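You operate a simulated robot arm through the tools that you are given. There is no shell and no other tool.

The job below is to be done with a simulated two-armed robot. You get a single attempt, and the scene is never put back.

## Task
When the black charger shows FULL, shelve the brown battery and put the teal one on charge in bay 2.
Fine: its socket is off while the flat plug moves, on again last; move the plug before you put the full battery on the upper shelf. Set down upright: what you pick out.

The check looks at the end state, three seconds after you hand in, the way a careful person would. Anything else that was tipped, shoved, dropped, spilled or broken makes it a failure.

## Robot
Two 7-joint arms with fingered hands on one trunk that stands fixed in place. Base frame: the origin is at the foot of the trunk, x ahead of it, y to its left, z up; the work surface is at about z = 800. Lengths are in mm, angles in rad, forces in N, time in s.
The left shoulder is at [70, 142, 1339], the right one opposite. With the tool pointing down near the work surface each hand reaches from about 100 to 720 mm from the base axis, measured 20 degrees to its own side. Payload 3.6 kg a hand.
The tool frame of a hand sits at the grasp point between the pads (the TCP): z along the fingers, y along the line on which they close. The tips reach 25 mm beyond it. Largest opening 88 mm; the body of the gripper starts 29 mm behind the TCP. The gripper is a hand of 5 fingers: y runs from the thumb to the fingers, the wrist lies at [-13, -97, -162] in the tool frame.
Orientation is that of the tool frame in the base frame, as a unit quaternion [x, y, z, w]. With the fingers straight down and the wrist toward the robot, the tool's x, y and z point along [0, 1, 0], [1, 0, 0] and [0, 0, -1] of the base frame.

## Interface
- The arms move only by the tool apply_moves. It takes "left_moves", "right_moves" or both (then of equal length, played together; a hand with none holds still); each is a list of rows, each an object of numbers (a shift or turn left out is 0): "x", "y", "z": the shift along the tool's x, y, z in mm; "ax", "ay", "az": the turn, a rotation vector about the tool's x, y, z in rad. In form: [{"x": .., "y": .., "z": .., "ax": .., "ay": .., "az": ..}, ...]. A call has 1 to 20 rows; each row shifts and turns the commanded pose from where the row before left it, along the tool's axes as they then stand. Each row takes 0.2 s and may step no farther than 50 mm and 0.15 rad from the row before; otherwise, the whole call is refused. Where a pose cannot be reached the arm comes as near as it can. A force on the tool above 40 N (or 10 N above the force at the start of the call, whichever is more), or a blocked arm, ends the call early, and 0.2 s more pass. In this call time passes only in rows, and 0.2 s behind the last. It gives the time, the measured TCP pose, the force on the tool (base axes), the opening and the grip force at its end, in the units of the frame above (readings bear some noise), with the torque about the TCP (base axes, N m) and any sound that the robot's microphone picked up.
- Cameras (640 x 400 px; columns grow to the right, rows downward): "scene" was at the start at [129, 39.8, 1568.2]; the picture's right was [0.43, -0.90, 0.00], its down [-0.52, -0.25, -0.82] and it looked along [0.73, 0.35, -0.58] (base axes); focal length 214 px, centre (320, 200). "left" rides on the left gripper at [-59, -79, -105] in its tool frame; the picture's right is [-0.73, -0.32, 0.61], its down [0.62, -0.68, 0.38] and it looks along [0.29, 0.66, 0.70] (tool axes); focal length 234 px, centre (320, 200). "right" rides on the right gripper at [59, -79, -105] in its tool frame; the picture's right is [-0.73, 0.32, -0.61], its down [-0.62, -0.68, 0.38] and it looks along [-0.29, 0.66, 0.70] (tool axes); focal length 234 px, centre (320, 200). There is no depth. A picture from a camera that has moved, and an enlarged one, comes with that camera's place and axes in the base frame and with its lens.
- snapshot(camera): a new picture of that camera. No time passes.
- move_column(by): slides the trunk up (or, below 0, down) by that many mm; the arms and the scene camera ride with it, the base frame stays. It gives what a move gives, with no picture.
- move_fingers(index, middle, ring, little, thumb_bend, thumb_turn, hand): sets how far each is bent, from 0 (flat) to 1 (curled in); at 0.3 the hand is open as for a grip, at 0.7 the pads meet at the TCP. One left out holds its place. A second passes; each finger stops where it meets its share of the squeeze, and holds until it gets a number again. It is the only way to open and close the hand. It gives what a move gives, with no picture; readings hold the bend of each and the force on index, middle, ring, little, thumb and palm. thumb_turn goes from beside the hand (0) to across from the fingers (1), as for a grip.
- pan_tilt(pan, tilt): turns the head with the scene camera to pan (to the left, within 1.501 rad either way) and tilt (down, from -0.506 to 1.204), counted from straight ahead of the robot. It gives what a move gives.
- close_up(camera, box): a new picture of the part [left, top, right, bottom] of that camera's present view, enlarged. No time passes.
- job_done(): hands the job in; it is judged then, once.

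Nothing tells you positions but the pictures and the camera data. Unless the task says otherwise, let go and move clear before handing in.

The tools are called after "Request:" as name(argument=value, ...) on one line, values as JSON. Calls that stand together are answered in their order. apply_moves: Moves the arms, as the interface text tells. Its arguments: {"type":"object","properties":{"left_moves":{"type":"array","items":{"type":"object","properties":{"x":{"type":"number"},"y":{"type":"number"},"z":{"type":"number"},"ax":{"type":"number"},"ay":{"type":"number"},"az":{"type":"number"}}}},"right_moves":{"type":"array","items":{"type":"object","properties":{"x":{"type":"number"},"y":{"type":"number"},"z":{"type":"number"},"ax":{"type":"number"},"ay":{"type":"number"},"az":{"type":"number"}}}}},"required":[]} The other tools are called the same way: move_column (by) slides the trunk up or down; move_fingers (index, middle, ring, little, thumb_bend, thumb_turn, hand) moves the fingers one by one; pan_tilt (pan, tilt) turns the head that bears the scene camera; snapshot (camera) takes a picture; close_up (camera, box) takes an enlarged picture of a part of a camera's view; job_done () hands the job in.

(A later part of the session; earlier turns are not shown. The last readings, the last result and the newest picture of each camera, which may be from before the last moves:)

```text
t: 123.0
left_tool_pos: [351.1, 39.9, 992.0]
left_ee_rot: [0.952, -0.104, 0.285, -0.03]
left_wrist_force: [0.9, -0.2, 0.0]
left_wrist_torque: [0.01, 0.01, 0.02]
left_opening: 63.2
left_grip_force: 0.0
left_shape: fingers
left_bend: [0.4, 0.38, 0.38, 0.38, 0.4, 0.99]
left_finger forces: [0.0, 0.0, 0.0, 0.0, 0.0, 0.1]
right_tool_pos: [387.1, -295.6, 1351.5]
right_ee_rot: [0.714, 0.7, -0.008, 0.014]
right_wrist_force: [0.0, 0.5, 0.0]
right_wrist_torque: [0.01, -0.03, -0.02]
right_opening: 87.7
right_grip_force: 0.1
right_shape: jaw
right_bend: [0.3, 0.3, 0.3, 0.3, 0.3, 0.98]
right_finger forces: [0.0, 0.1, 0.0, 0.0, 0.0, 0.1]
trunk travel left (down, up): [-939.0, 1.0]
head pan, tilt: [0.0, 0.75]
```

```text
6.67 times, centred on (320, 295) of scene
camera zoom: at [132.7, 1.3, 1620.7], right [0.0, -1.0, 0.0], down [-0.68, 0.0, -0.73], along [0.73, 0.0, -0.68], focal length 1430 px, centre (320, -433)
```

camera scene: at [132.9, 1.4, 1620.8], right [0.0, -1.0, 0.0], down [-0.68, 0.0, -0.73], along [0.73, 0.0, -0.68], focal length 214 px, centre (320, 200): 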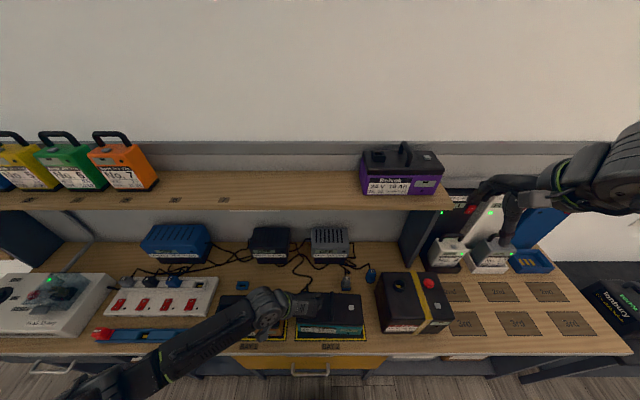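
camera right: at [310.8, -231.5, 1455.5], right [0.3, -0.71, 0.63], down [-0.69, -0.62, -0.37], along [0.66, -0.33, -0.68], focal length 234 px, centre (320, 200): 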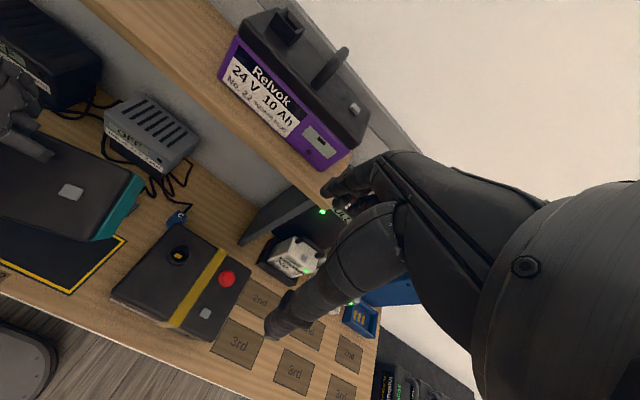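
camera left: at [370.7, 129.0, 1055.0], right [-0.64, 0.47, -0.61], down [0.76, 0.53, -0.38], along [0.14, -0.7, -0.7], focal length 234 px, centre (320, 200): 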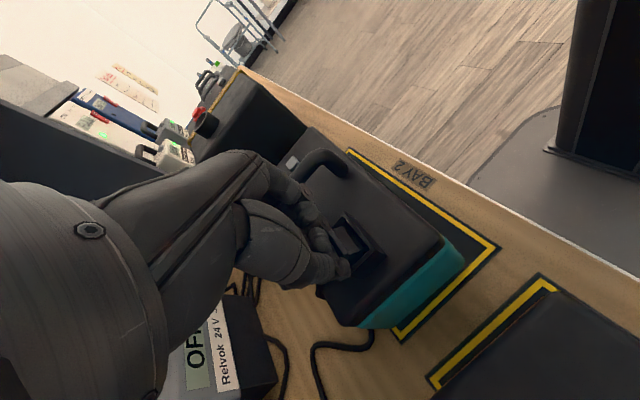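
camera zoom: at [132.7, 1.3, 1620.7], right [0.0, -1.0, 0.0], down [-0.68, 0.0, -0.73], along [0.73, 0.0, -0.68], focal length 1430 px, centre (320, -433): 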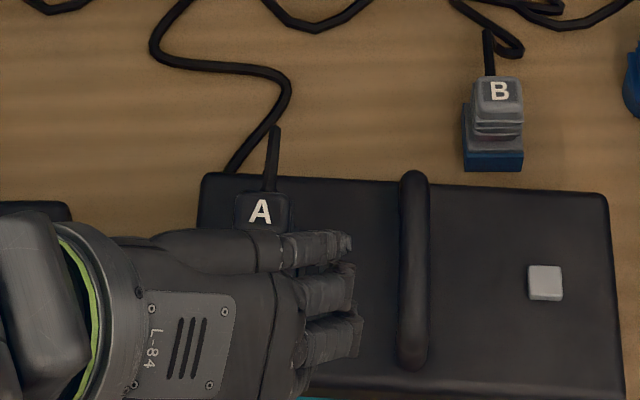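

The plug stands upright in the teal inlet. Withdrawing seems to have nudged the battery slightly; I'll move the hand clear and inspect.

Request:
apply_moves(left_moves=[{"z": -20}, {"z": -25}, {"x": 20, "y": -30, "z": -25}, {"x": 10, "y": -40, "z": -15}, {"x": 10, "y": -40, "z": -10}])

Request:
close_up(camera="scene", box=[190, 260, 390, 360])

Request:
close_up(camera="scene", box=[288, 280, 352, 320])

Request:
snapshot(camera="left")

```text
t: 124.2
left_tool_pos: [350.9, 139.7, 1105.6]
left_ee_rot: [0.953, -0.103, 0.284, -0.031]
left_wrist_force: [-0.5, -0.1, 0.5]
left_wrist_torque: [-0.01, 0.04, 0.01]
left_opening: 63.0
left_grip_force: 0.1
left_shape: fingers
left_bend: [0.4, 0.38, 0.38, 0.38, 0.4, 0.99]
left_finger forces: [0.1, 0.0, 0.0, 0.1, 0.1, 0.0]
right_tool_pos: [386.9, -293.9, 1352.8]
right_ee_rot: [0.714, 0.7, -0.008, 0.015]
right_wrist_force: [-1.0, -0.3, -0.3]
right_wrist_torque: [-0.01, 0.02, 0.01]
right_opening: 87.9
right_grip_force: 0.1
right_shape: jaw
right_bend: [0.3, 0.3, 0.3, 0.3, 0.3, 0.98]
right_finger forces: [0.1, 0.1, 0.0, 0.1, 0.0, 0.0]
trunk travel left (down, up): [-939.0, 1.0]
head pan, tilt: [0.0, 0.75]
```

```text
3.20 times, centred on (290, 310) of scene
camera zoom: at [131.6, 2.5, 1620.8], right [0.0, -1.0, 0.0], down [-0.68, 0.0, -0.73], along [0.73, 0.0, -0.68], focal length 686 px, centre (416, -152)
```

zoom: 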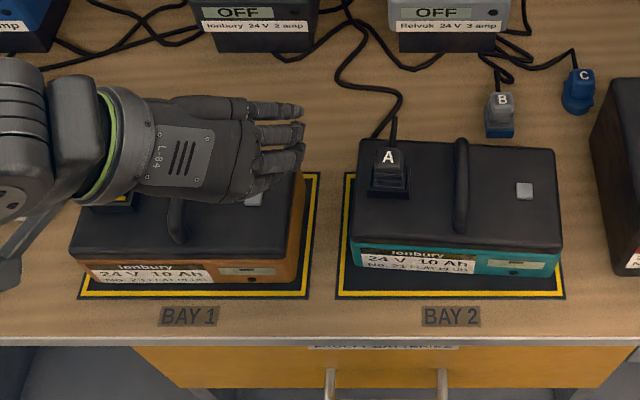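

```text
10.00 times, centred on (320, 300) of scene
camera zoom: at [131.6, 2.5, 1620.8], right [0.0, -1.0, 0.0], down [-0.68, 0.0, -0.73], along [0.73, 0.0, -0.68], focal length 2145 px, centre (320, -800)
```

zoom: 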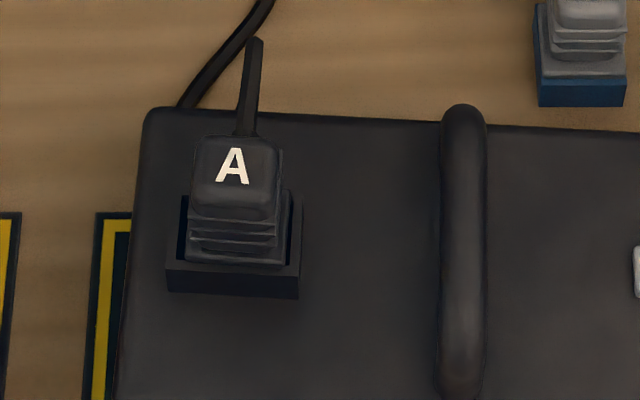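

```text
taken
camera left: at [258.9, 228.5, 1170.8], right [-0.2, 0.47, -0.86], down [0.84, 0.53, 0.09], along [0.5, -0.7, -0.5], focal length 234 px, centre (320, 200)
```

left: 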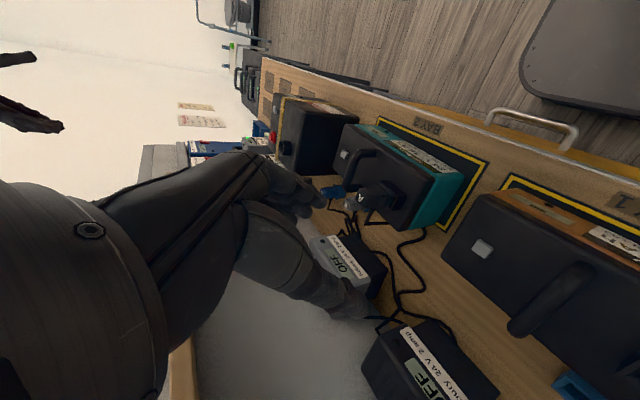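

The plug looks seated just as it was in the brown battery. I'll zoom in from the side to check for any gap between flange and rim.

Request:
close_up(camera="left", box=[330, 160, 430, 230])

Request:
close_up(camera="scene", box=[300, 286, 324, 302])

Request:
close_up(camera="right", box=[0, 110, 160, 270])

```text
5.71 times, centred on (380, 195) of left
camera zoom: at [258.9, 228.5, 1170.8], right [-0.2, 0.47, -0.86], down [0.84, 0.53, 0.09], along [0.5, -0.7, -0.5], focal length 1338 px, centre (-23, 229)
```

zoom: 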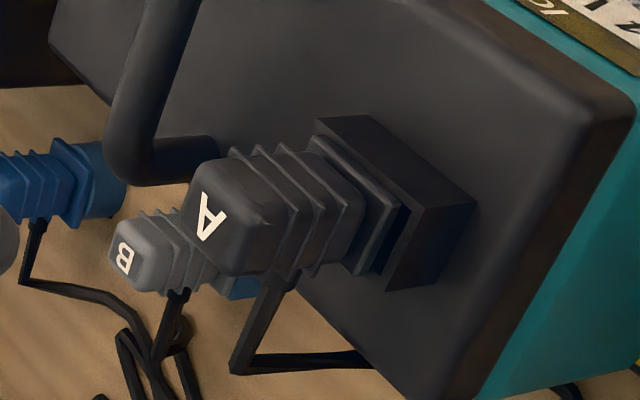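

```text
16.00 times, centred on (312, 294) of scene
camera zoom: at [131.6, 2.5, 1620.8], right [0.0, -1.0, 0.0], down [-0.68, 0.0, -0.73], along [0.73, 0.0, -0.68], focal length 3432 px, centre (448, -1304)
```

zoom: 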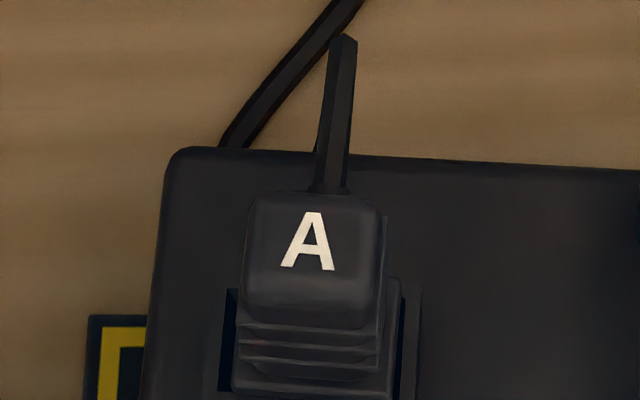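

```text
2.50 times, centred on (80, 190) of right
camera zoom: at [307.4, -229.9, 1456.5], right [0.3, -0.71, 0.63], down [-0.69, -0.62, -0.37], along [0.66, -0.33, -0.68], focal length 585 px, centre (920, 225)
```

zoom: 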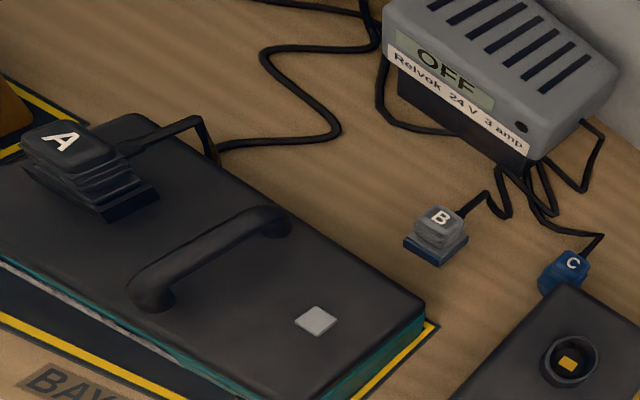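

The plug is well seated and the teal battery is upright within bay 2. Now the brown battery: I'll set a thumb–index–middle grip, align the left hand squarely with its handle, tilted forward about 20° as needed for the shelf, and move above it.

Request:
move_fingers(hand="left", thumb_bend=0.42, index=0.42, middle=0.42, ring=0.3, little=0.3)

Request:
apply_moves(left_moves=[{"ax": -0.008, "ay": -0.077, "az": -0.071}, {"ax": -0.008, "ay": -0.077, "az": -0.071}, {"ax": -0.008, "ay": -0.077, "az": -0.071}, {"x": 1.2, "y": -20.8, "z": 26}, {"x": 1.2, "y": -20.8, "z": 26}, {"x": 1.2, "y": -20.8, "z": 26}, {"x": 1.2, "y": -20.8, "z": 26}])

Request:
close_up(camera="scene", box=[190, 260, 310, 350])

Request:
close_up(camera="left", box=[240, 140, 440, 300])

```text
t: 125.2
left_tool_pos: [351.6, 137.9, 1104.2]
left_ee_rot: [0.953, -0.103, 0.284, -0.031]
left_wrist_force: [0.1, 0.1, 0.5]
left_wrist_torque: [-0.01, -0.01, 0.0]
left_opening: 59.5
left_grip_force: 0.1
left_shape: fingers
left_bend: [0.42, 0.42, 0.3, 0.3, 0.42, 0.99]
left_finger forces: [0.1, 0.0, 0.0, 0.1, 0.0, 0.0]
right_tool_pos: [388.5, -294.9, 1352.2]
right_ee_rot: [0.714, 0.7, -0.008, 0.014]
right_wrist_force: [-0.2, -0.6, -0.2]
right_wrist_torque: [-0.01, 0.02, 0.01]
right_opening: 87.6
right_grip_force: 0.0
right_shape: jaw
right_bend: [0.3, 0.3, 0.3, 0.3, 0.3, 0.98]
right_finger forces: [0.0, 0.0, 0.0, 0.0, 0.0, 0.0]
trunk travel left (down, up): [-939.0, 1.0]
head pan, tilt: [0.0, 0.75]
```

```text
t: 126.8
left_tool_pos: [392.8, 223.4, 1009.4]
left_ee_rot: [0.985, -0.001, 0.174, 0.0]
left_wrist_force: [1.1, -0.2, -0.8]
left_wrist_torque: [0.0, -0.01, 0.01]
left_opening: 59.5
left_grip_force: 0.1
left_shape: fingers
left_bend: [0.42, 0.42, 0.3, 0.3, 0.42, 0.99]
left_finger forces: [0.0, 0.1, 0.0, 0.1, 0.1, 0.0]
right_tool_pos: [387.6, -293.5, 1353.3]
right_ee_rot: [0.714, 0.7, -0.009, 0.014]
right_wrist_force: [0.7, 1.2, 0.2]
right_wrist_torque: [-0.01, -0.01, 0.04]
right_opening: 88.0
right_grip_force: 0.2
right_shape: jaw
right_bend: [0.3, 0.3, 0.3, 0.3, 0.3, 0.98]
right_finger forces: [0.1, 0.0, 0.0, 0.0, 0.0, 0.1]
trunk travel left (down, up): [-939.0, 1.0]
head pan, tilt: [0.0, 0.75]
```

```text
4.44 times, centred on (250, 305) of scene
camera zoom: at [133.2, 2.1, 1620.7], right [0.0, -1.0, 0.0], down [-0.68, 0.0, -0.73], along [0.73, 0.0, -0.68], focal length 953 px, centre (631, -267)
```

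zoom: 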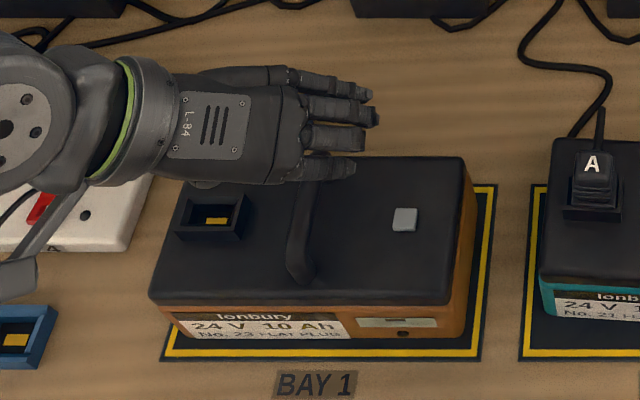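

```text
2.50 times, centred on (340, 220) of left
camera zoom: at [301.5, 302.1, 1087.0], right [-0.47, 0.32, -0.82], down [0.72, 0.68, -0.15], along [0.51, -0.66, -0.56], focal length 585 px, centre (270, 150)
```

zoom: 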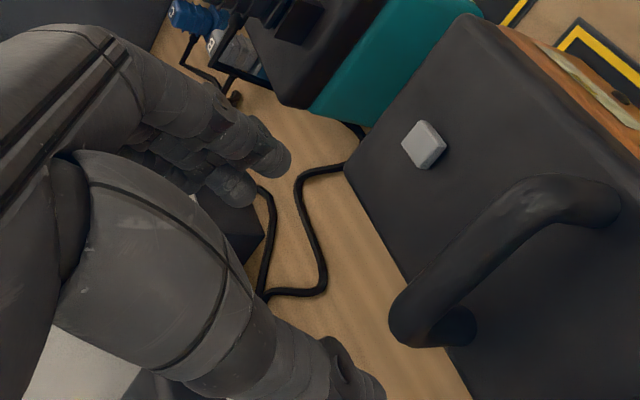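

Aligned square with the brown handle (bar at y≈225, x≈355–415). Descending around the bar.

Request:
apply_moves(left_moves=[{"x": -5.4, "y": -0.4, "z": 13.2}, {"x": -5.4, "y": -0.4, "z": 13.2}, {"x": -5.4, "y": -0.4, "z": 13.2}, {"x": -5.4, "y": -0.4, "z": 13.2}])

Request:
close_up(camera="scene", box=[190, 260, 310, 350])

Request:
close_up(camera="left", box=[240, 140, 440, 300])

```text
t: 127.8
left_tool_pos: [391.3, 224.1, 951.5]
left_ee_rot: [0.985, -0.001, 0.173, 0.0]
left_wrist_force: [0.2, 0.0, -0.1]
left_wrist_torque: [0.02, 0.03, 0.01]
left_opening: 59.2
left_grip_force: 0.1
left_shape: fingers
left_bend: [0.42, 0.42, 0.3, 0.3, 0.42, 0.99]
left_finger forces: [0.0, 0.0, 0.1, 0.1, 0.1, 0.0]
right_tool_pos: [387.1, -295.0, 1353.0]
right_ee_rot: [0.714, 0.7, -0.008, 0.014]
right_wrist_force: [-0.6, 1.0, -0.8]
right_wrist_torque: [-0.02, 0.0, 0.01]
right_opening: 87.8
right_grip_force: 0.0
right_shape: jaw
right_bend: [0.3, 0.3, 0.3, 0.3, 0.3, 0.98]
right_finger forces: [0.1, 0.0, 0.0, 0.0, 0.0, 0.1]
trunk travel left (down, up): [-939.0, 1.0]
head pan, tilt: [0.0, 0.75]
```

```text
4.44 times, centred on (250, 305) of scene
camera zoom: at [132.9, 1.3, 1620.8], right [0.0, -1.0, 0.0], down [-0.68, 0.0, -0.73], along [0.73, 0.0, -0.68], focal length 953 px, centre (631, -267)
```

zoom: 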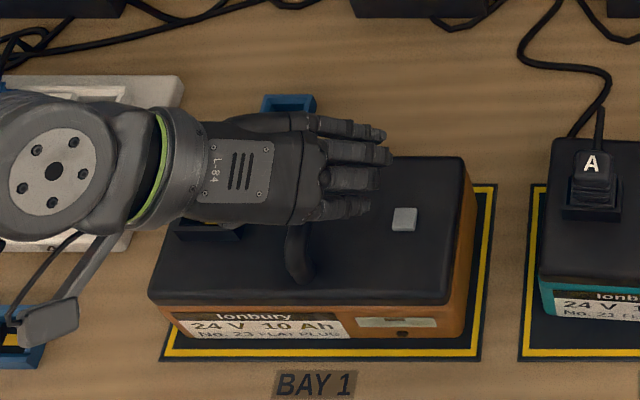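

```text
2.50 times, centred on (340, 220) of left
camera zoom: at [299.3, 302.0, 1031.1], right [-0.47, 0.32, -0.82], down [0.72, 0.68, -0.15], along [0.51, -0.66, -0.56], focal length 585 px, centre (270, 150)
```

zoom: 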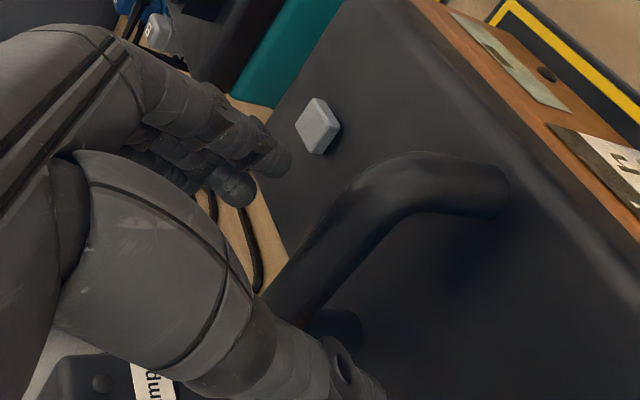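

The bar lies between thumb and fingers. Lowering the last 13 mm and closing thumb, index and middle on it.

Request:
apply_moves(left_moves=[{"x": -2.7, "y": -0.7, "z": 6}, {"x": -2.7, "y": -0.7, "z": 6}])

Request:
move_fingers(hand="left", thumb_bend=0.95, index=0.95, middle=0.95)

Request:
close_up(camera="scene", box=[190, 260, 310, 350])

Request:
close_up(camera="left", box=[240, 140, 440, 300])

```text
t: 128.4
left_tool_pos: [390.2, 225.8, 939.6]
left_ee_rot: [0.985, -0.001, 0.173, -0.001]
left_wrist_force: [0.0, -0.7, -0.5]
left_wrist_torque: [0.0, 0.01, 0.01]
left_opening: 59.5
left_grip_force: 0.1
left_shape: fingers
left_bend: [0.42, 0.42, 0.3, 0.3, 0.42, 0.99]
left_finger forces: [0.0, 0.0, 0.0, 0.0, 0.0, 0.1]
right_tool_pos: [387.7, -294.3, 1352.4]
right_ee_rot: [0.715, 0.699, -0.008, 0.013]
right_wrist_force: [-0.1, -0.2, -0.6]
right_wrist_torque: [0.01, -0.01, 0.05]
right_opening: 87.6
right_grip_force: 0.1
right_shape: jaw
right_bend: [0.3, 0.3, 0.3, 0.3, 0.3, 0.98]
right_finger forces: [0.0, 0.0, 0.0, 0.0, 0.1, 0.0]
trunk travel left (down, up): [-939.0, 1.0]
head pan, tilt: [0.0, 0.75]
```

```text
t: 129.4
left_tool_pos: [390.9, 225.5, 938.6]
left_ee_rot: [0.985, -0.001, 0.173, -0.001]
left_wrist_force: [0.3, 0.5, -13.4]
left_wrist_torque: [0.03, -0.01, 0.0]
left_opening: 0.0
left_grip_force: 20.6
left_shape: fingers
left_bend: [0.75, 0.72, 0.3, 0.3, 0.77, 0.98]
left_finger forces: [12.1, 7.7, 0.0, 0.0, 21.2, 0.1]
right_tool_pos: [388.6, -293.4, 1351.3]
right_ee_rot: [0.715, 0.699, -0.008, 0.015]
right_wrist_force: [0.0, -0.3, -0.2]
right_wrist_torque: [0.01, 0.0, 0.02]
right_opening: 87.8
right_grip_force: 0.1
right_shape: jaw
right_bend: [0.3, 0.3, 0.3, 0.3, 0.3, 0.98]
right_finger forces: [0.1, 0.1, 0.0, 0.0, 0.0, 0.0]
trunk travel left (down, up): [-939.0, 1.0]
head pan, tilt: [0.0, 0.75]
```

```text
4.44 times, centred on (250, 305) of scene
camera zoom: at [134.4, 2.2, 1620.5], right [0.0, -1.0, 0.0], down [-0.68, 0.0, -0.73], along [0.73, 0.0, -0.68], focal length 953 px, centre (631, -267)
```

zoom: 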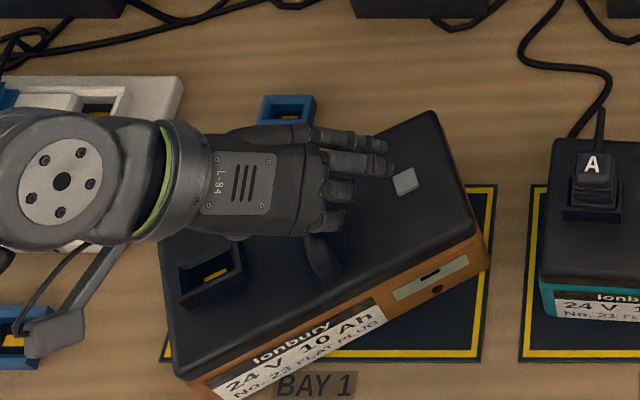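

```text
2.50 times, centred on (340, 220) of left
camera zoom: at [298.6, 304.0, 1017.1], right [-0.48, 0.32, -0.82], down [0.72, 0.68, -0.15], along [0.51, -0.66, -0.56], focal length 585 px, centre (270, 150)
```

zoom: 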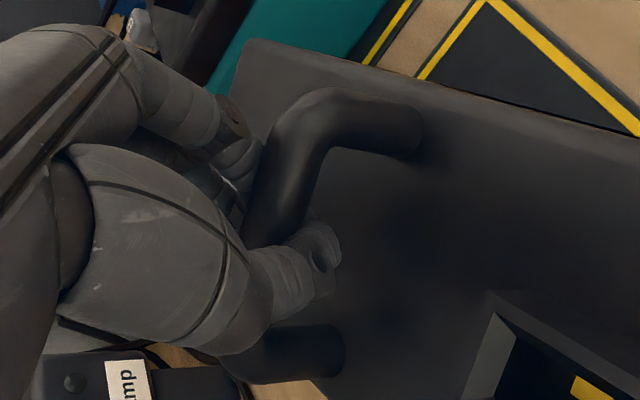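

Closing made the battery swing about 28° again: the middle finger lies off to one side of the thumb and twists the bar. I'll open, align with the bar's present direction, and re-grip using only index and thumb, which oppose each other directly.

Request:
move_fingers(hand="left", thumb_bend=0.42, index=0.42, middle=0.42)

Request:
close_up(camera="scene", box=[190, 260, 310, 350])

Request:
close_up(camera="left", box=[240, 140, 440, 300])

```text
t: 130.4
left_tool_pos: [389.4, 223.6, 938.9]
left_ee_rot: [0.985, -0.002, 0.174, -0.001]
left_wrist_force: [0.8, -0.3, -0.9]
left_wrist_torque: [-0.02, 0.01, 0.01]
left_opening: 58.8
left_grip_force: 0.0
left_shape: fingers
left_bend: [0.42, 0.42, 0.3, 0.3, 0.42, 0.99]
left_finger forces: [0.0, 0.0, 0.1, 0.1, 0.1, 0.0]
right_tool_pos: [388.1, -296.1, 1352.9]
right_ee_rot: [0.714, 0.7, -0.009, 0.014]
right_wrist_force: [-0.3, -0.8, -0.7]
right_wrist_torque: [-0.04, -0.01, -0.01]
right_opening: 87.5
right_grip_force: 0.2
right_shape: jaw
right_bend: [0.3, 0.3, 0.3, 0.3, 0.3, 0.98]
right_finger forces: [0.2, 0.0, 0.0, 0.1, 0.0, 0.1]
trunk travel left (down, up): [-939.0, 1.0]
head pan, tilt: [0.0, 0.75]
```

```text
4.44 times, centred on (250, 305) of scene
camera zoom: at [132.3, 1.2, 1620.8], right [0.0, -1.0, 0.0], down [-0.68, 0.0, -0.73], along [0.73, 0.0, -0.68], focal length 953 px, centre (631, -267)
```

zoom: 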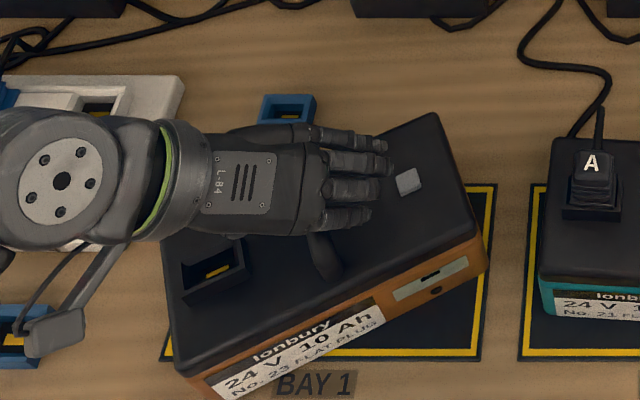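

```text
2.50 times, centred on (340, 220) of left
camera zoom: at [297.6, 303.3, 1018.0], right [-0.47, 0.32, -0.82], down [0.72, 0.68, -0.15], along [0.51, -0.66, -0.56], focal length 585 px, centre (270, 150)
```

zoom: 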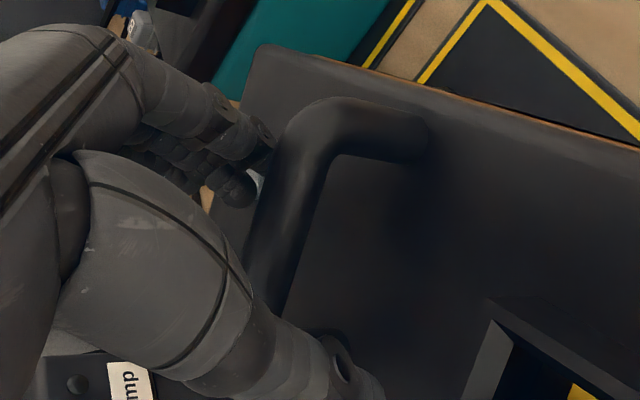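

The battery rests flat, yawed about 24°. I'll rise, turn the hand to match the bar's direction, centre over the battery's middle, and descend again.

Request:
apply_moves(left_moves=[{"x": 7.7, "z": -21.2}, {"x": 7.7, "z": -21.2}, {"ax": 0.048, "az": -0.132}, {"ax": 0.048, "az": -0.132}, {"ax": 0.048, "az": -0.132}, {"x": 8.4, "y": 1, "z": 3.1}, {"x": -7.7, "z": 21.2}])

Request:
close_up(camera="scene", box=[190, 260, 310, 350])

Request:
close_up(camera="left", box=[240, 140, 440, 300])

```text
t: 132.0
left_tool_pos: [398.7, 227.8, 962.5]
left_ee_rot: [0.963, 0.206, 0.169, -0.037]
left_wrist_force: [0.7, 1.1, 0.1]
left_wrist_torque: [0.01, 0.0, -0.01]
left_opening: 58.9
left_grip_force: 0.0
left_shape: fingers
left_bend: [0.42, 0.42, 0.3, 0.3, 0.42, 0.99]
left_finger forces: [0.0, 0.0, 0.1, 0.0, 0.0, 0.1]
right_tool_pos: [387.1, -294.7, 1351.5]
right_ee_rot: [0.713, 0.701, -0.009, 0.014]
right_wrist_force: [-0.3, -0.3, -0.6]
right_wrist_torque: [-0.01, 0.01, 0.0]
right_opening: 87.6
right_grip_force: 0.1
right_shape: jaw
right_bend: [0.3, 0.3, 0.3, 0.3, 0.3, 0.98]
right_finger forces: [0.0, 0.0, 0.0, 0.0, 0.0, 0.1]
trunk travel left (down, up): [-939.0, 1.0]
head pan, tilt: [0.0, 0.75]
```

```text
4.44 times, centred on (250, 305) of scene
camera zoom: at [133.4, 1.7, 1620.7], right [0.0, -1.0, 0.0], down [-0.68, 0.0, -0.73], along [0.73, 0.0, -0.68], focal length 953 px, centre (631, -267)
```

zoom: 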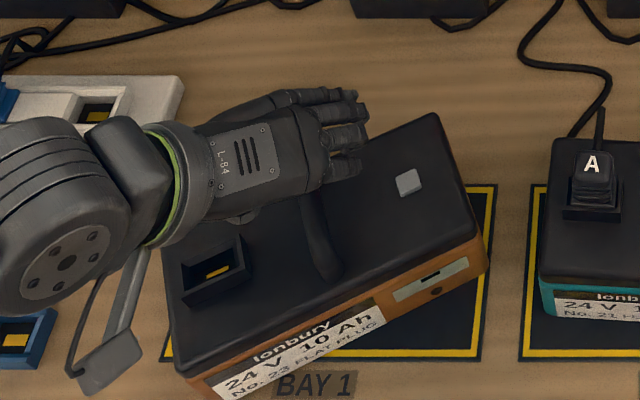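

```text
2.50 times, centred on (340, 220) of left
camera zoom: at [282.1, 262.3, 1040.3], right [-0.56, 0.1, -0.82], down [0.38, 0.91, -0.15], along [0.73, -0.39, -0.56], focal length 585 px, centre (270, 150)
```

zoom: 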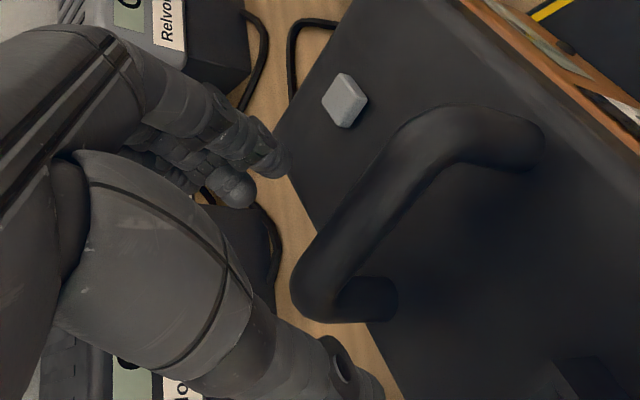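

Aligned along the bar. A small shift to the battery's middle, then down and close with index and thumb only.

Request:
apply_moves(left_moves=[{"x": -5.6, "y": 1.65, "z": 10.8}, {"x": -5.6, "y": 1.65, "z": 10.8}])

Request:
move_fingers(hand="left", thumb_bend=0.95, index=0.95)

Request:
close_up(camera="scene", box=[190, 260, 310, 350])

Request:
close_up(camera="left", box=[240, 140, 440, 300])

```text
t: 132.6
left_tool_pos: [397.6, 223.0, 936.8]
left_ee_rot: [0.963, 0.206, 0.169, -0.038]
left_wrist_force: [0.1, -0.5, -0.9]
left_wrist_torque: [0.01, 0.01, -0.01]
left_opening: 58.8
left_grip_force: 0.2
left_shape: fingers
left_bend: [0.42, 0.42, 0.3, 0.3, 0.42, 0.99]
left_finger forces: [0.0, 0.0, 0.1, 0.1, 0.0, 0.1]
right_tool_pos: [387.5, -294.6, 1352.5]
right_ee_rot: [0.715, 0.699, -0.008, 0.015]
right_wrist_force: [0.9, 1.1, 0.0]
right_wrist_torque: [0.01, 0.05, 0.0]
right_opening: 87.7
right_grip_force: 0.1
right_shape: jaw
right_bend: [0.3, 0.3, 0.3, 0.3, 0.3, 0.98]
right_finger forces: [0.0, 0.0, 0.1, 0.1, 0.1, 0.1]
trunk travel left (down, up): [-939.0, 1.0]
head pan, tilt: [0.0, 0.75]
```

```text
t: 133.6
left_tool_pos: [396.5, 223.4, 937.6]
left_ee_rot: [0.963, 0.206, 0.169, -0.037]
left_wrist_force: [-0.5, 0.0, -14.0]
left_wrist_torque: [0.08, 0.0, -0.01]
left_opening: 0.0
left_grip_force: 16.5
left_shape: fingers
left_bend: [0.75, 0.42, 0.3, 0.3, 0.78, 1.0]
left_finger forces: [13.1, 0.0, 0.0, 0.1, 19.2, 0.0]
right_tool_pos: [389.2, -293.6, 1353.1]
right_ee_rot: [0.714, 0.7, -0.009, 0.015]
right_wrist_force: [-0.1, -0.3, -0.4]
right_wrist_torque: [-0.02, -0.02, -0.02]
right_opening: 87.9
right_grip_force: 0.0
right_shape: jaw
right_bend: [0.3, 0.3, 0.3, 0.3, 0.3, 0.98]
right_finger forces: [0.1, 0.1, 0.1, 0.0, 0.1, 0.0]
trunk travel left (down, up): [-939.0, 1.0]
head pan, tilt: [0.0, 0.75]
```

```text
4.44 times, centred on (250, 305) of scene
camera zoom: at [134.3, 2.4, 1620.5], right [0.0, -1.0, 0.0], down [-0.68, 0.0, -0.73], along [0.73, 0.0, -0.68], focal length 953 px, centre (631, -267)
```

zoom: 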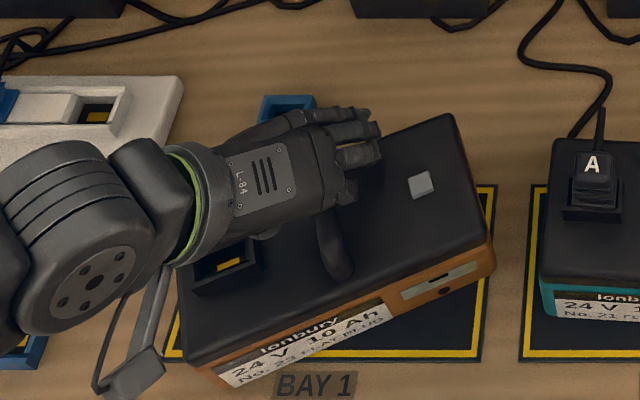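

```text
2.50 times, centred on (340, 220) of left
camera zoom: at [281.2, 258.4, 1015.3], right [-0.57, 0.1, -0.82], down [0.38, 0.91, -0.15], along [0.73, -0.39, -0.56], focal length 585 px, centre (270, 150)
```

zoom: 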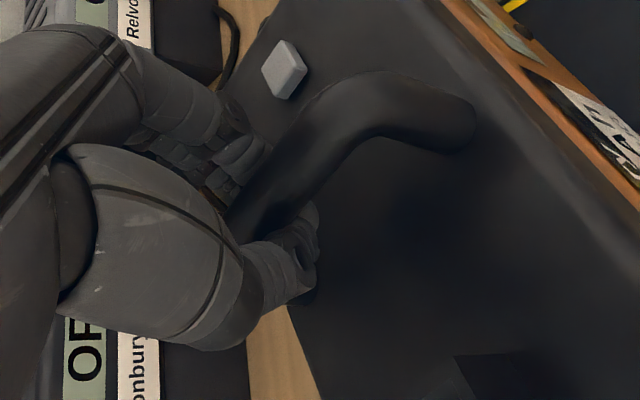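

The grip closed without twisting the battery, and the hand carries its weight (14 N). I'll lift a little and check that it hangs level.

Request:
apply_moves(left_moves=[{"x": 2, "z": -5.6}, {"x": 3.4, "z": -9.4}, {"x": 3.4, "z": -9.4}])

Request:
close_up(camera="scene", box=[190, 260, 310, 350])

Request:
close_up(camera="left", box=[240, 140, 440, 300])

```text
t: 134.4
left_tool_pos: [397.0, 224.6, 963.0]
left_ee_rot: [0.963, 0.206, 0.169, -0.037]
left_wrist_force: [0.7, 0.2, -14.7]
left_wrist_torque: [0.09, -0.01, 0.03]
left_opening: 0.0
left_grip_force: 16.3
left_shape: fingers
left_bend: [0.75, 0.42, 0.3, 0.3, 0.78, 1.0]
left_finger forces: [13.3, 0.0, 0.0, 0.1, 19.1, 0.0]
right_tool_pos: [389.3, -293.6, 1353.2]
right_ee_rot: [0.715, 0.699, -0.009, 0.015]
right_wrist_force: [-0.9, 0.6, -0.2]
right_wrist_torque: [-0.02, -0.01, -0.01]
right_opening: 87.8
right_grip_force: 0.0
right_shape: jaw
right_bend: [0.3, 0.3, 0.3, 0.3, 0.3, 0.98]
right_finger forces: [0.1, 0.0, 0.1, 0.0, 0.0, 0.1]
trunk travel left (down, up): [-939.0, 1.0]
head pan, tilt: [0.0, 0.75]
```

```text
4.44 times, centred on (250, 305) of scene
camera zoom: at [134.5, 2.6, 1620.6], right [0.0, -1.0, 0.0], down [-0.68, 0.0, -0.73], along [0.73, 0.0, -0.68], focal length 953 px, centre (631, -267)
```

zoom: 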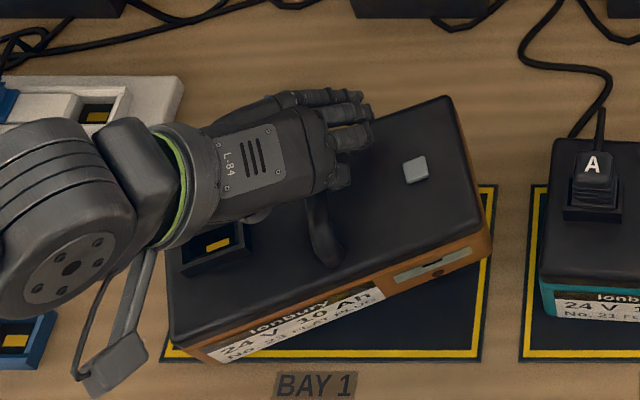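

```text
2.50 times, centred on (340, 220) of left
camera zoom: at [281.3, 258.5, 1041.5], right [-0.57, 0.1, -0.82], down [0.38, 0.91, -0.15], along [0.73, -0.39, -0.56], focal length 585 px, centre (270, 150)
```

zoom: 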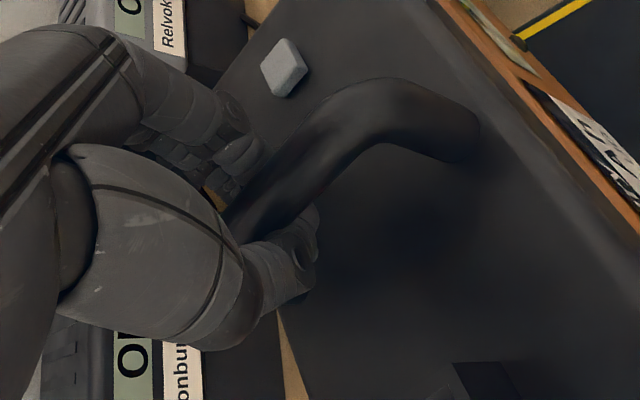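

It hangs steady and nearly level. I'll raise it smoothly in front of the shelf, checking partway.

Request:
apply_moves(left_moves=[{"x": 2, "y": 1, "z": -5.3}, {"x": 4, "y": 2, "z": -10.6}, {"x": 6, "y": 3, "z": -15.9}, {"x": 6, "y": 3, "z": -15.9}, {"x": 6, "y": 3, "z": -15.9}, {"x": 6, "y": 3, "z": -15.9}, {"x": 6, "y": 3, "z": -15.9}, {"x": 6, "y": 3, "z": -15.9}, {"x": 6, "y": 3, "z": -15.9}, {"x": 6, "y": 3, "z": -15.9}, {"x": 6, "y": 3, "z": -15.9}, {"x": 4, "y": 2, "z": -10.6}, {"x": 2, "y": 1, "z": -5.3}])

Request:
snapshot(camera="scene")

Request:
close_up(camera="left", box=[240, 140, 440, 300])

```text
t: 137.2
left_tool_pos: [414.1, 193.4, 1150.2]
left_ee_rot: [0.963, 0.206, 0.169, -0.037]
left_wrist_force: [0.7, -1.1, -15.1]
left_wrist_torque: [0.06, -0.04, 0.02]
left_opening: 0.0
left_grip_force: 16.6
left_shape: fingers
left_bend: [0.75, 0.42, 0.3, 0.3, 0.78, 1.0]
left_finger forces: [14.0, 0.1, 0.0, 0.1, 19.0, 0.0]
right_tool_pos: [389.8, -294.1, 1352.3]
right_ee_rot: [0.714, 0.7, -0.009, 0.014]
right_wrist_force: [-0.4, 1.0, -0.4]
right_wrist_torque: [0.0, -0.02, 0.01]
right_opening: 87.5
right_grip_force: 0.0
right_shape: jaw
right_bend: [0.3, 0.3, 0.3, 0.3, 0.3, 0.98]
right_finger forces: [0.0, 0.0, 0.1, 0.1, 0.0, 0.1]
trunk travel left (down, up): [-939.0, 1.0]
head pan, tilt: [0.0, 0.75]
```

```text
taken
camera scene: at [134.9, 2.3, 1620.5], right [0.0, -1.0, 0.0], down [-0.68, 0.0, -0.73], along [0.73, 0.0, -0.68], focal length 214 px, centre (320, 200)
```

scene: 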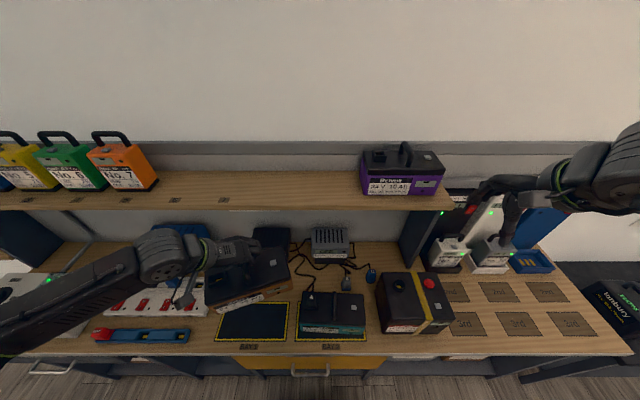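

```text
2.50 times, centred on (340, 220) of left
camera zoom: at [297.2, 228.8, 1228.6], right [-0.57, 0.1, -0.82], down [0.38, 0.91, -0.15], along [0.73, -0.39, -0.56], focal length 585 px, centre (270, 150)
```

zoom: 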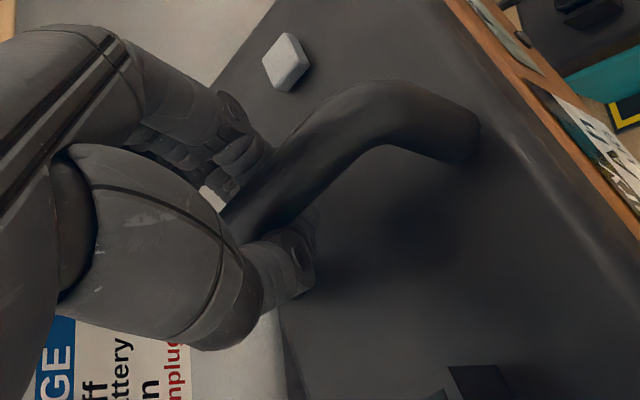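

Still perfectly steady. Continuing up to shelf height.

Request:
apply_moves(left_moves=[{"x": 2, "y": 1, "z": -5.3}, {"x": 4, "y": 2, "z": -10.6}, {"x": 6, "y": 3, "z": -15.9}, {"x": 6, "y": 3, "z": -15.9}, {"x": 6, "y": 3, "z": -15.9}, {"x": 6, "y": 3, "z": -15.9}, {"x": 6, "y": 3, "z": -15.9}, {"x": 6, "y": 3, "z": -15.9}, {"x": 6, "y": 3, "z": -15.9}, {"x": 6, "y": 3, "z": -15.9}, {"x": 6, "y": 3, "z": -15.9}, {"x": 6, "y": 3, "z": -15.9}, {"x": 6, "y": 3, "z": -15.9}, {"x": 4, "y": 2, "z": -10.6}, {"x": 2, "y": 1, "z": -5.3}])

Request:
snapshot(camera="scene")

Request:
close_up(camera="left", box=[240, 140, 440, 300])

```text
t: 140.4
left_tool_pos: [431.0, 160.6, 1370.2]
left_ee_rot: [0.963, 0.206, 0.168, -0.036]
left_wrist_force: [-0.9, -0.3, -13.6]
left_wrist_torque: [0.09, 0.03, -0.04]
left_opening: 0.0
left_grip_force: 13.2
left_shape: fingers
left_bend: [0.75, 0.42, 0.3, 0.3, 0.79, 1.0]
left_finger forces: [6.4, 0.1, 0.0, 0.1, 19.4, 0.0]
right_tool_pos: [390.5, -293.5, 1351.9]
right_ee_rot: [0.714, 0.7, -0.009, 0.014]
right_wrist_force: [-0.5, -0.2, -0.3]
right_wrist_torque: [-0.03, -0.02, 0.01]
right_opening: 87.9
right_grip_force: 0.1
right_shape: jaw
right_bend: [0.3, 0.3, 0.3, 0.3, 0.3, 0.98]
right_finger forces: [0.0, 0.1, 0.1, 0.0, 0.0, 0.0]
trunk travel left (down, up): [-939.0, 1.0]
head pan, tilt: [0.0, 0.75]
```

```text
taken
camera scene: at [134.9, 2.2, 1620.5], right [0.0, -1.0, 0.0], down [-0.68, 0.0, -0.73], along [0.73, 0.0, -0.68], focal length 214 px, centre (320, 200)
```

scene: 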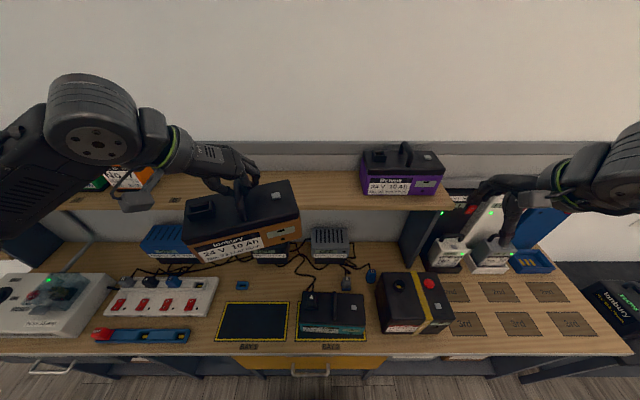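

```text
2.50 times, centred on (340, 220) of left
camera zoom: at [315.5, 193.9, 1449.2], right [-0.57, 0.1, -0.82], down [0.38, 0.91, -0.15], along [0.73, -0.39, -0.56], focal length 585 px, centre (270, 150)
```

zoom: 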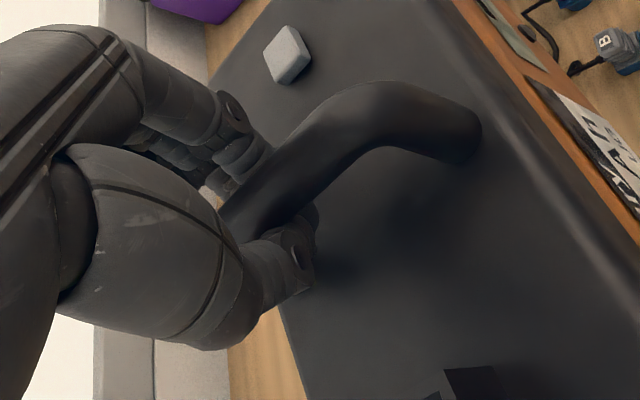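

Holding well at shelf height. Now I'll rotate about the vertical to square the battery with the shelf.

Request:
apply_moves(left_moves=[{"ax": -0.02, "az": 0.055}, {"ax": -0.034, "az": 0.094}, {"ax": -0.034, "az": 0.094}, {"ax": -0.034, "az": 0.094}, {"ax": -0.014, "az": 0.039}])

Request:
close_up(camera="scene", box=[160, 130, 320, 270])

Request:
close_up(camera="left", box=[240, 140, 440, 300])

```text
t: 141.6
left_tool_pos: [431.2, 159.3, 1370.6]
left_ee_rot: [0.985, 0.009, 0.173, -0.002]
left_wrist_force: [0.2, -0.2, -13.7]
left_wrist_torque: [0.12, 0.0, -0.03]
left_opening: 0.0
left_grip_force: 12.5
left_shape: fingers
left_bend: [0.75, 0.42, 0.3, 0.3, 0.79, 1.0]
left_finger forces: [6.4, 0.0, 0.0, 0.1, 19.3, 0.0]
right_tool_pos: [389.7, -294.1, 1352.6]
right_ee_rot: [0.715, 0.699, -0.008, 0.014]
right_wrist_force: [-0.2, 0.4, 0.5]
right_wrist_torque: [0.01, 0.01, 0.01]
right_opening: 87.9
right_grip_force: 0.0
right_shape: jaw
right_bend: [0.3, 0.3, 0.3, 0.3, 0.3, 0.98]
right_finger forces: [0.0, 0.0, 0.0, 0.0, 0.1, 0.0]
trunk travel left (down, up): [-939.0, 1.0]
head pan, tilt: [0.0, 0.75]
```

```text
2.86 times, centred on (240, 200) of scene
camera zoom: at [135.1, 2.3, 1620.5], right [0.0, -1.0, 0.0], down [-0.68, 0.0, -0.73], along [0.73, 0.0, -0.68], focal length 613 px, centre (549, 200)
```

zoom: 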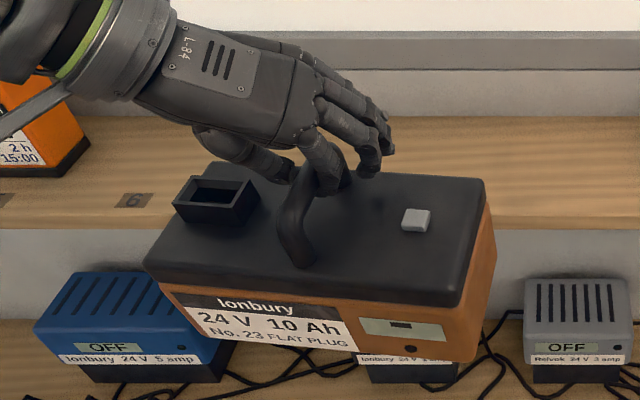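

```text
2.50 times, centred on (340, 220) of left
camera zoom: at [338.9, 236.4, 1449.3], right [-0.48, 0.32, -0.82], down [0.7, 0.69, -0.15], along [0.52, -0.65, -0.56], focal length 585 px, centre (270, 150)
```

zoom: 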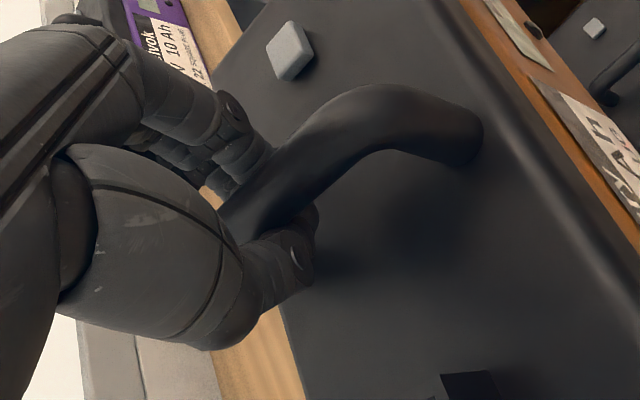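

The battery is now about 7° past square the other way (a small slip since the pick). I'll trim that and carry it forward slowly over the shelf to the free space where the teal one stood.

Request:
apply_moves(left_moves=[{"ax": 0.02, "az": -0.056}, {"ax": 0.02, "az": -0.056}, {"x": 4, "y": 2.7, "z": 1.4}, {"x": 8, "y": 5.4, "z": 2.8}, {"x": 12.1, "y": 8.2, "z": 4.26}, {"x": 12.1, "y": 8.2, "z": 4.26}, {"x": 12.1, "y": 8.2, "z": 4.26}, {"x": 12.1, "y": 8.2, "z": 4.26}, {"x": 12.1, "y": 8.2, "z": 4.26}, {"x": 8, "y": 5.4, "z": 2.8}, {"x": 4, "y": 2.7, "z": 1.4}])

Request:
close_up(camera="scene", box=[180, 110, 340, 250])

Request:
close_up(camera="left", box=[240, 140, 440, 300])

```text
t: 144.0
left_tool_pos: [529.6, 115.4, 1370.6]
left_ee_rot: [0.982, 0.069, 0.173, -0.013]
left_wrist_force: [0.3, 0.5, -14.4]
left_wrist_torque: [0.1, 0.01, -0.02]
left_opening: 0.0
left_grip_force: 13.1
left_shape: fingers
left_bend: [0.75, 0.42, 0.3, 0.3, 0.79, 1.0]
left_finger forces: [6.9, 0.0, 0.1, 0.1, 19.4, 0.0]
right_tool_pos: [389.0, -293.6, 1351.8]
right_ee_rot: [0.715, 0.699, -0.01, 0.014]
right_wrist_force: [-0.3, -0.4, -0.5]
right_wrist_torque: [0.01, 0.02, 0.01]
right_opening: 87.7
right_grip_force: 0.0
right_shape: jaw
right_bend: [0.3, 0.3, 0.3, 0.3, 0.3, 0.98]
right_finger forces: [0.0, 0.0, 0.1, 0.0, 0.0, 0.0]
trunk travel left (down, up): [-939.0, 1.0]
head pan, tilt: [0.0, 0.75]
```

```text
2.86 times, centred on (260, 180) of scene
camera zoom: at [135.6, 1.9, 1620.5], right [0.0, -1.0, 0.0], down [-0.68, 0.0, -0.73], along [0.73, 0.0, -0.68], focal length 613 px, centre (491, 257)
```

zoom: 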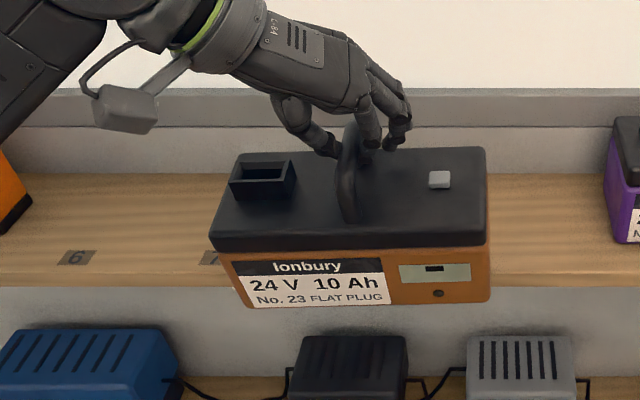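

```text
2.50 times, centred on (340, 220) of left
camera zoom: at [427.6, 180.0, 1449.5], right [-0.52, 0.26, -0.82], down [0.62, 0.77, -0.15], along [0.6, -0.58, -0.56], focal length 585 px, centre (270, 150)
```

zoom: 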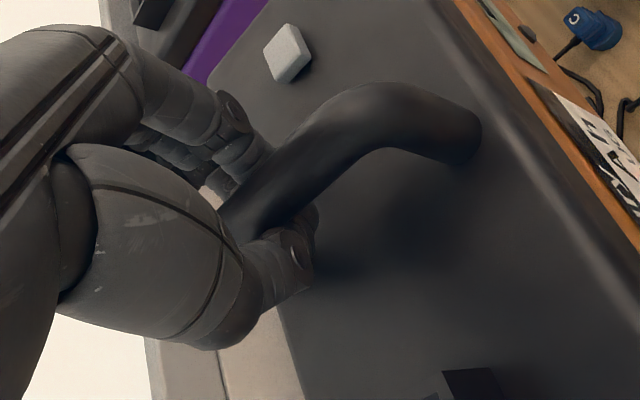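

Square and level. Continuing forward and slightly right to above the free spot.

Request:
apply_moves(left_moves=[{"x": 3.1, "y": 2.2, "z": 1.1}, {"x": 6.3, "y": 4.4, "z": 2.3}, {"x": 9.4, "y": 6.6, "z": 3.4}, {"x": 9.4, "y": 6.6, "z": 3.4}, {"x": 9.4, "y": 6.6, "z": 3.4}, {"x": 9.4, "y": 6.6, "z": 3.4}, {"x": 9.4, "y": 6.6, "z": 3.4}, {"x": 9.4, "y": 6.6, "z": 3.4}, {"x": 9.4, "y": 6.6, "z": 3.4}, {"x": 9.4, "y": 6.6, "z": 3.4}, {"x": 9.4, "y": 6.6, "z": 3.4}, {"x": 7, "y": 5, "z": 2.5}, {"x": 4.7, "y": 3.3, "z": 1.7}])

Request:
snapshot(camera="scene")

Request:
close_up(camera="scene", box=[220, 90, 400, 220])

Request:
close_up(camera="left", box=[240, 140, 440, 300])

```text
t: 146.8
left_tool_pos: [651.7, 57.3, 1370.8]
left_ee_rot: [0.983, 0.069, 0.172, -0.013]
left_wrist_force: [0.9, -0.4, -13.5]
left_wrist_torque: [0.11, 0.01, -0.01]
left_opening: 0.0
left_grip_force: 13.6
left_shape: fingers
left_bend: [0.75, 0.42, 0.3, 0.3, 0.79, 1.0]
left_finger forces: [7.1, 0.0, 0.1, 0.0, 19.4, 0.0]
right_tool_pos: [389.9, -294.3, 1351.2]
right_ee_rot: [0.714, 0.7, -0.009, 0.013]
right_wrist_force: [0.2, -0.6, 0.3]
right_wrist_torque: [0.0, -0.01, 0.02]
right_opening: 87.7
right_grip_force: 0.1
right_shape: jaw
right_bend: [0.3, 0.3, 0.3, 0.3, 0.3, 0.98]
right_finger forces: [0.1, 0.0, 0.0, 0.0, 0.0, 0.0]
trunk travel left (down, up): [-939.0, 1.0]
head pan, tilt: [0.0, 0.75]
```

```text
taken
camera scene: at [136.4, 1.3, 1620.4], right [0.0, -1.0, 0.0], down [-0.68, 0.0, -0.73], along [0.73, 0.0, -0.68], focal length 214 px, centre (320, 200)
```

scene: 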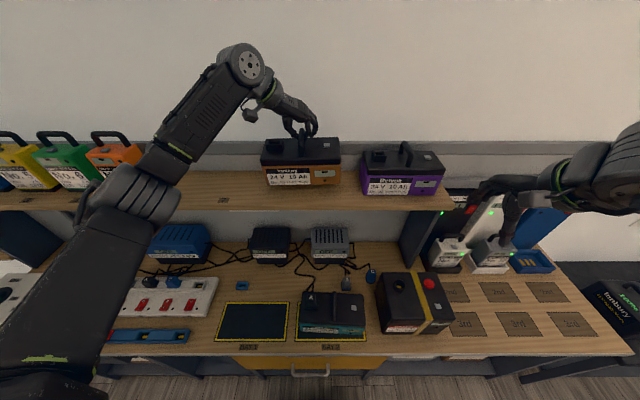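

```text
3.08 times, centred on (310, 155) of scene
camera zoom: at [136.4, 1.3, 1620.4], right [0.0, -1.0, 0.0], down [-0.68, 0.0, -0.73], along [0.73, 0.0, -0.68], focal length 660 px, centre (351, 338)
```

zoom: 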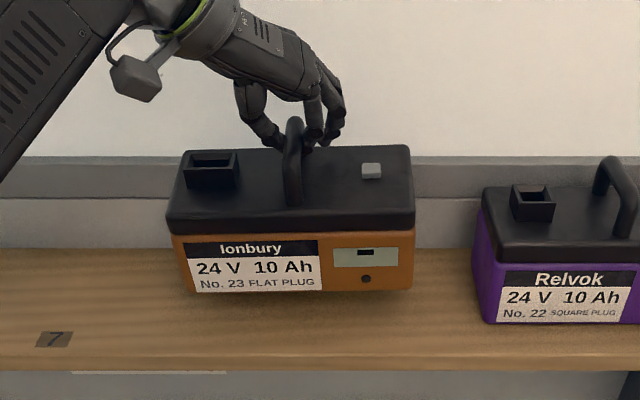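

```text
2.50 times, centred on (340, 220) of left
camera zoom: at [550.0, 121.8, 1449.6], right [-0.52, 0.26, -0.82], down [0.62, 0.77, -0.15], along [0.6, -0.58, -0.56], focal length 585 px, centre (270, 150)
```

zoom: 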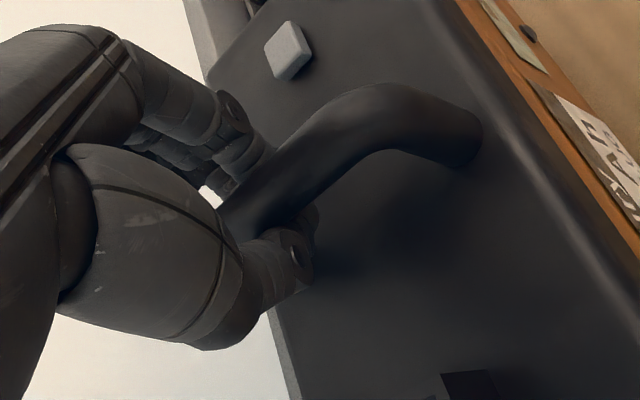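

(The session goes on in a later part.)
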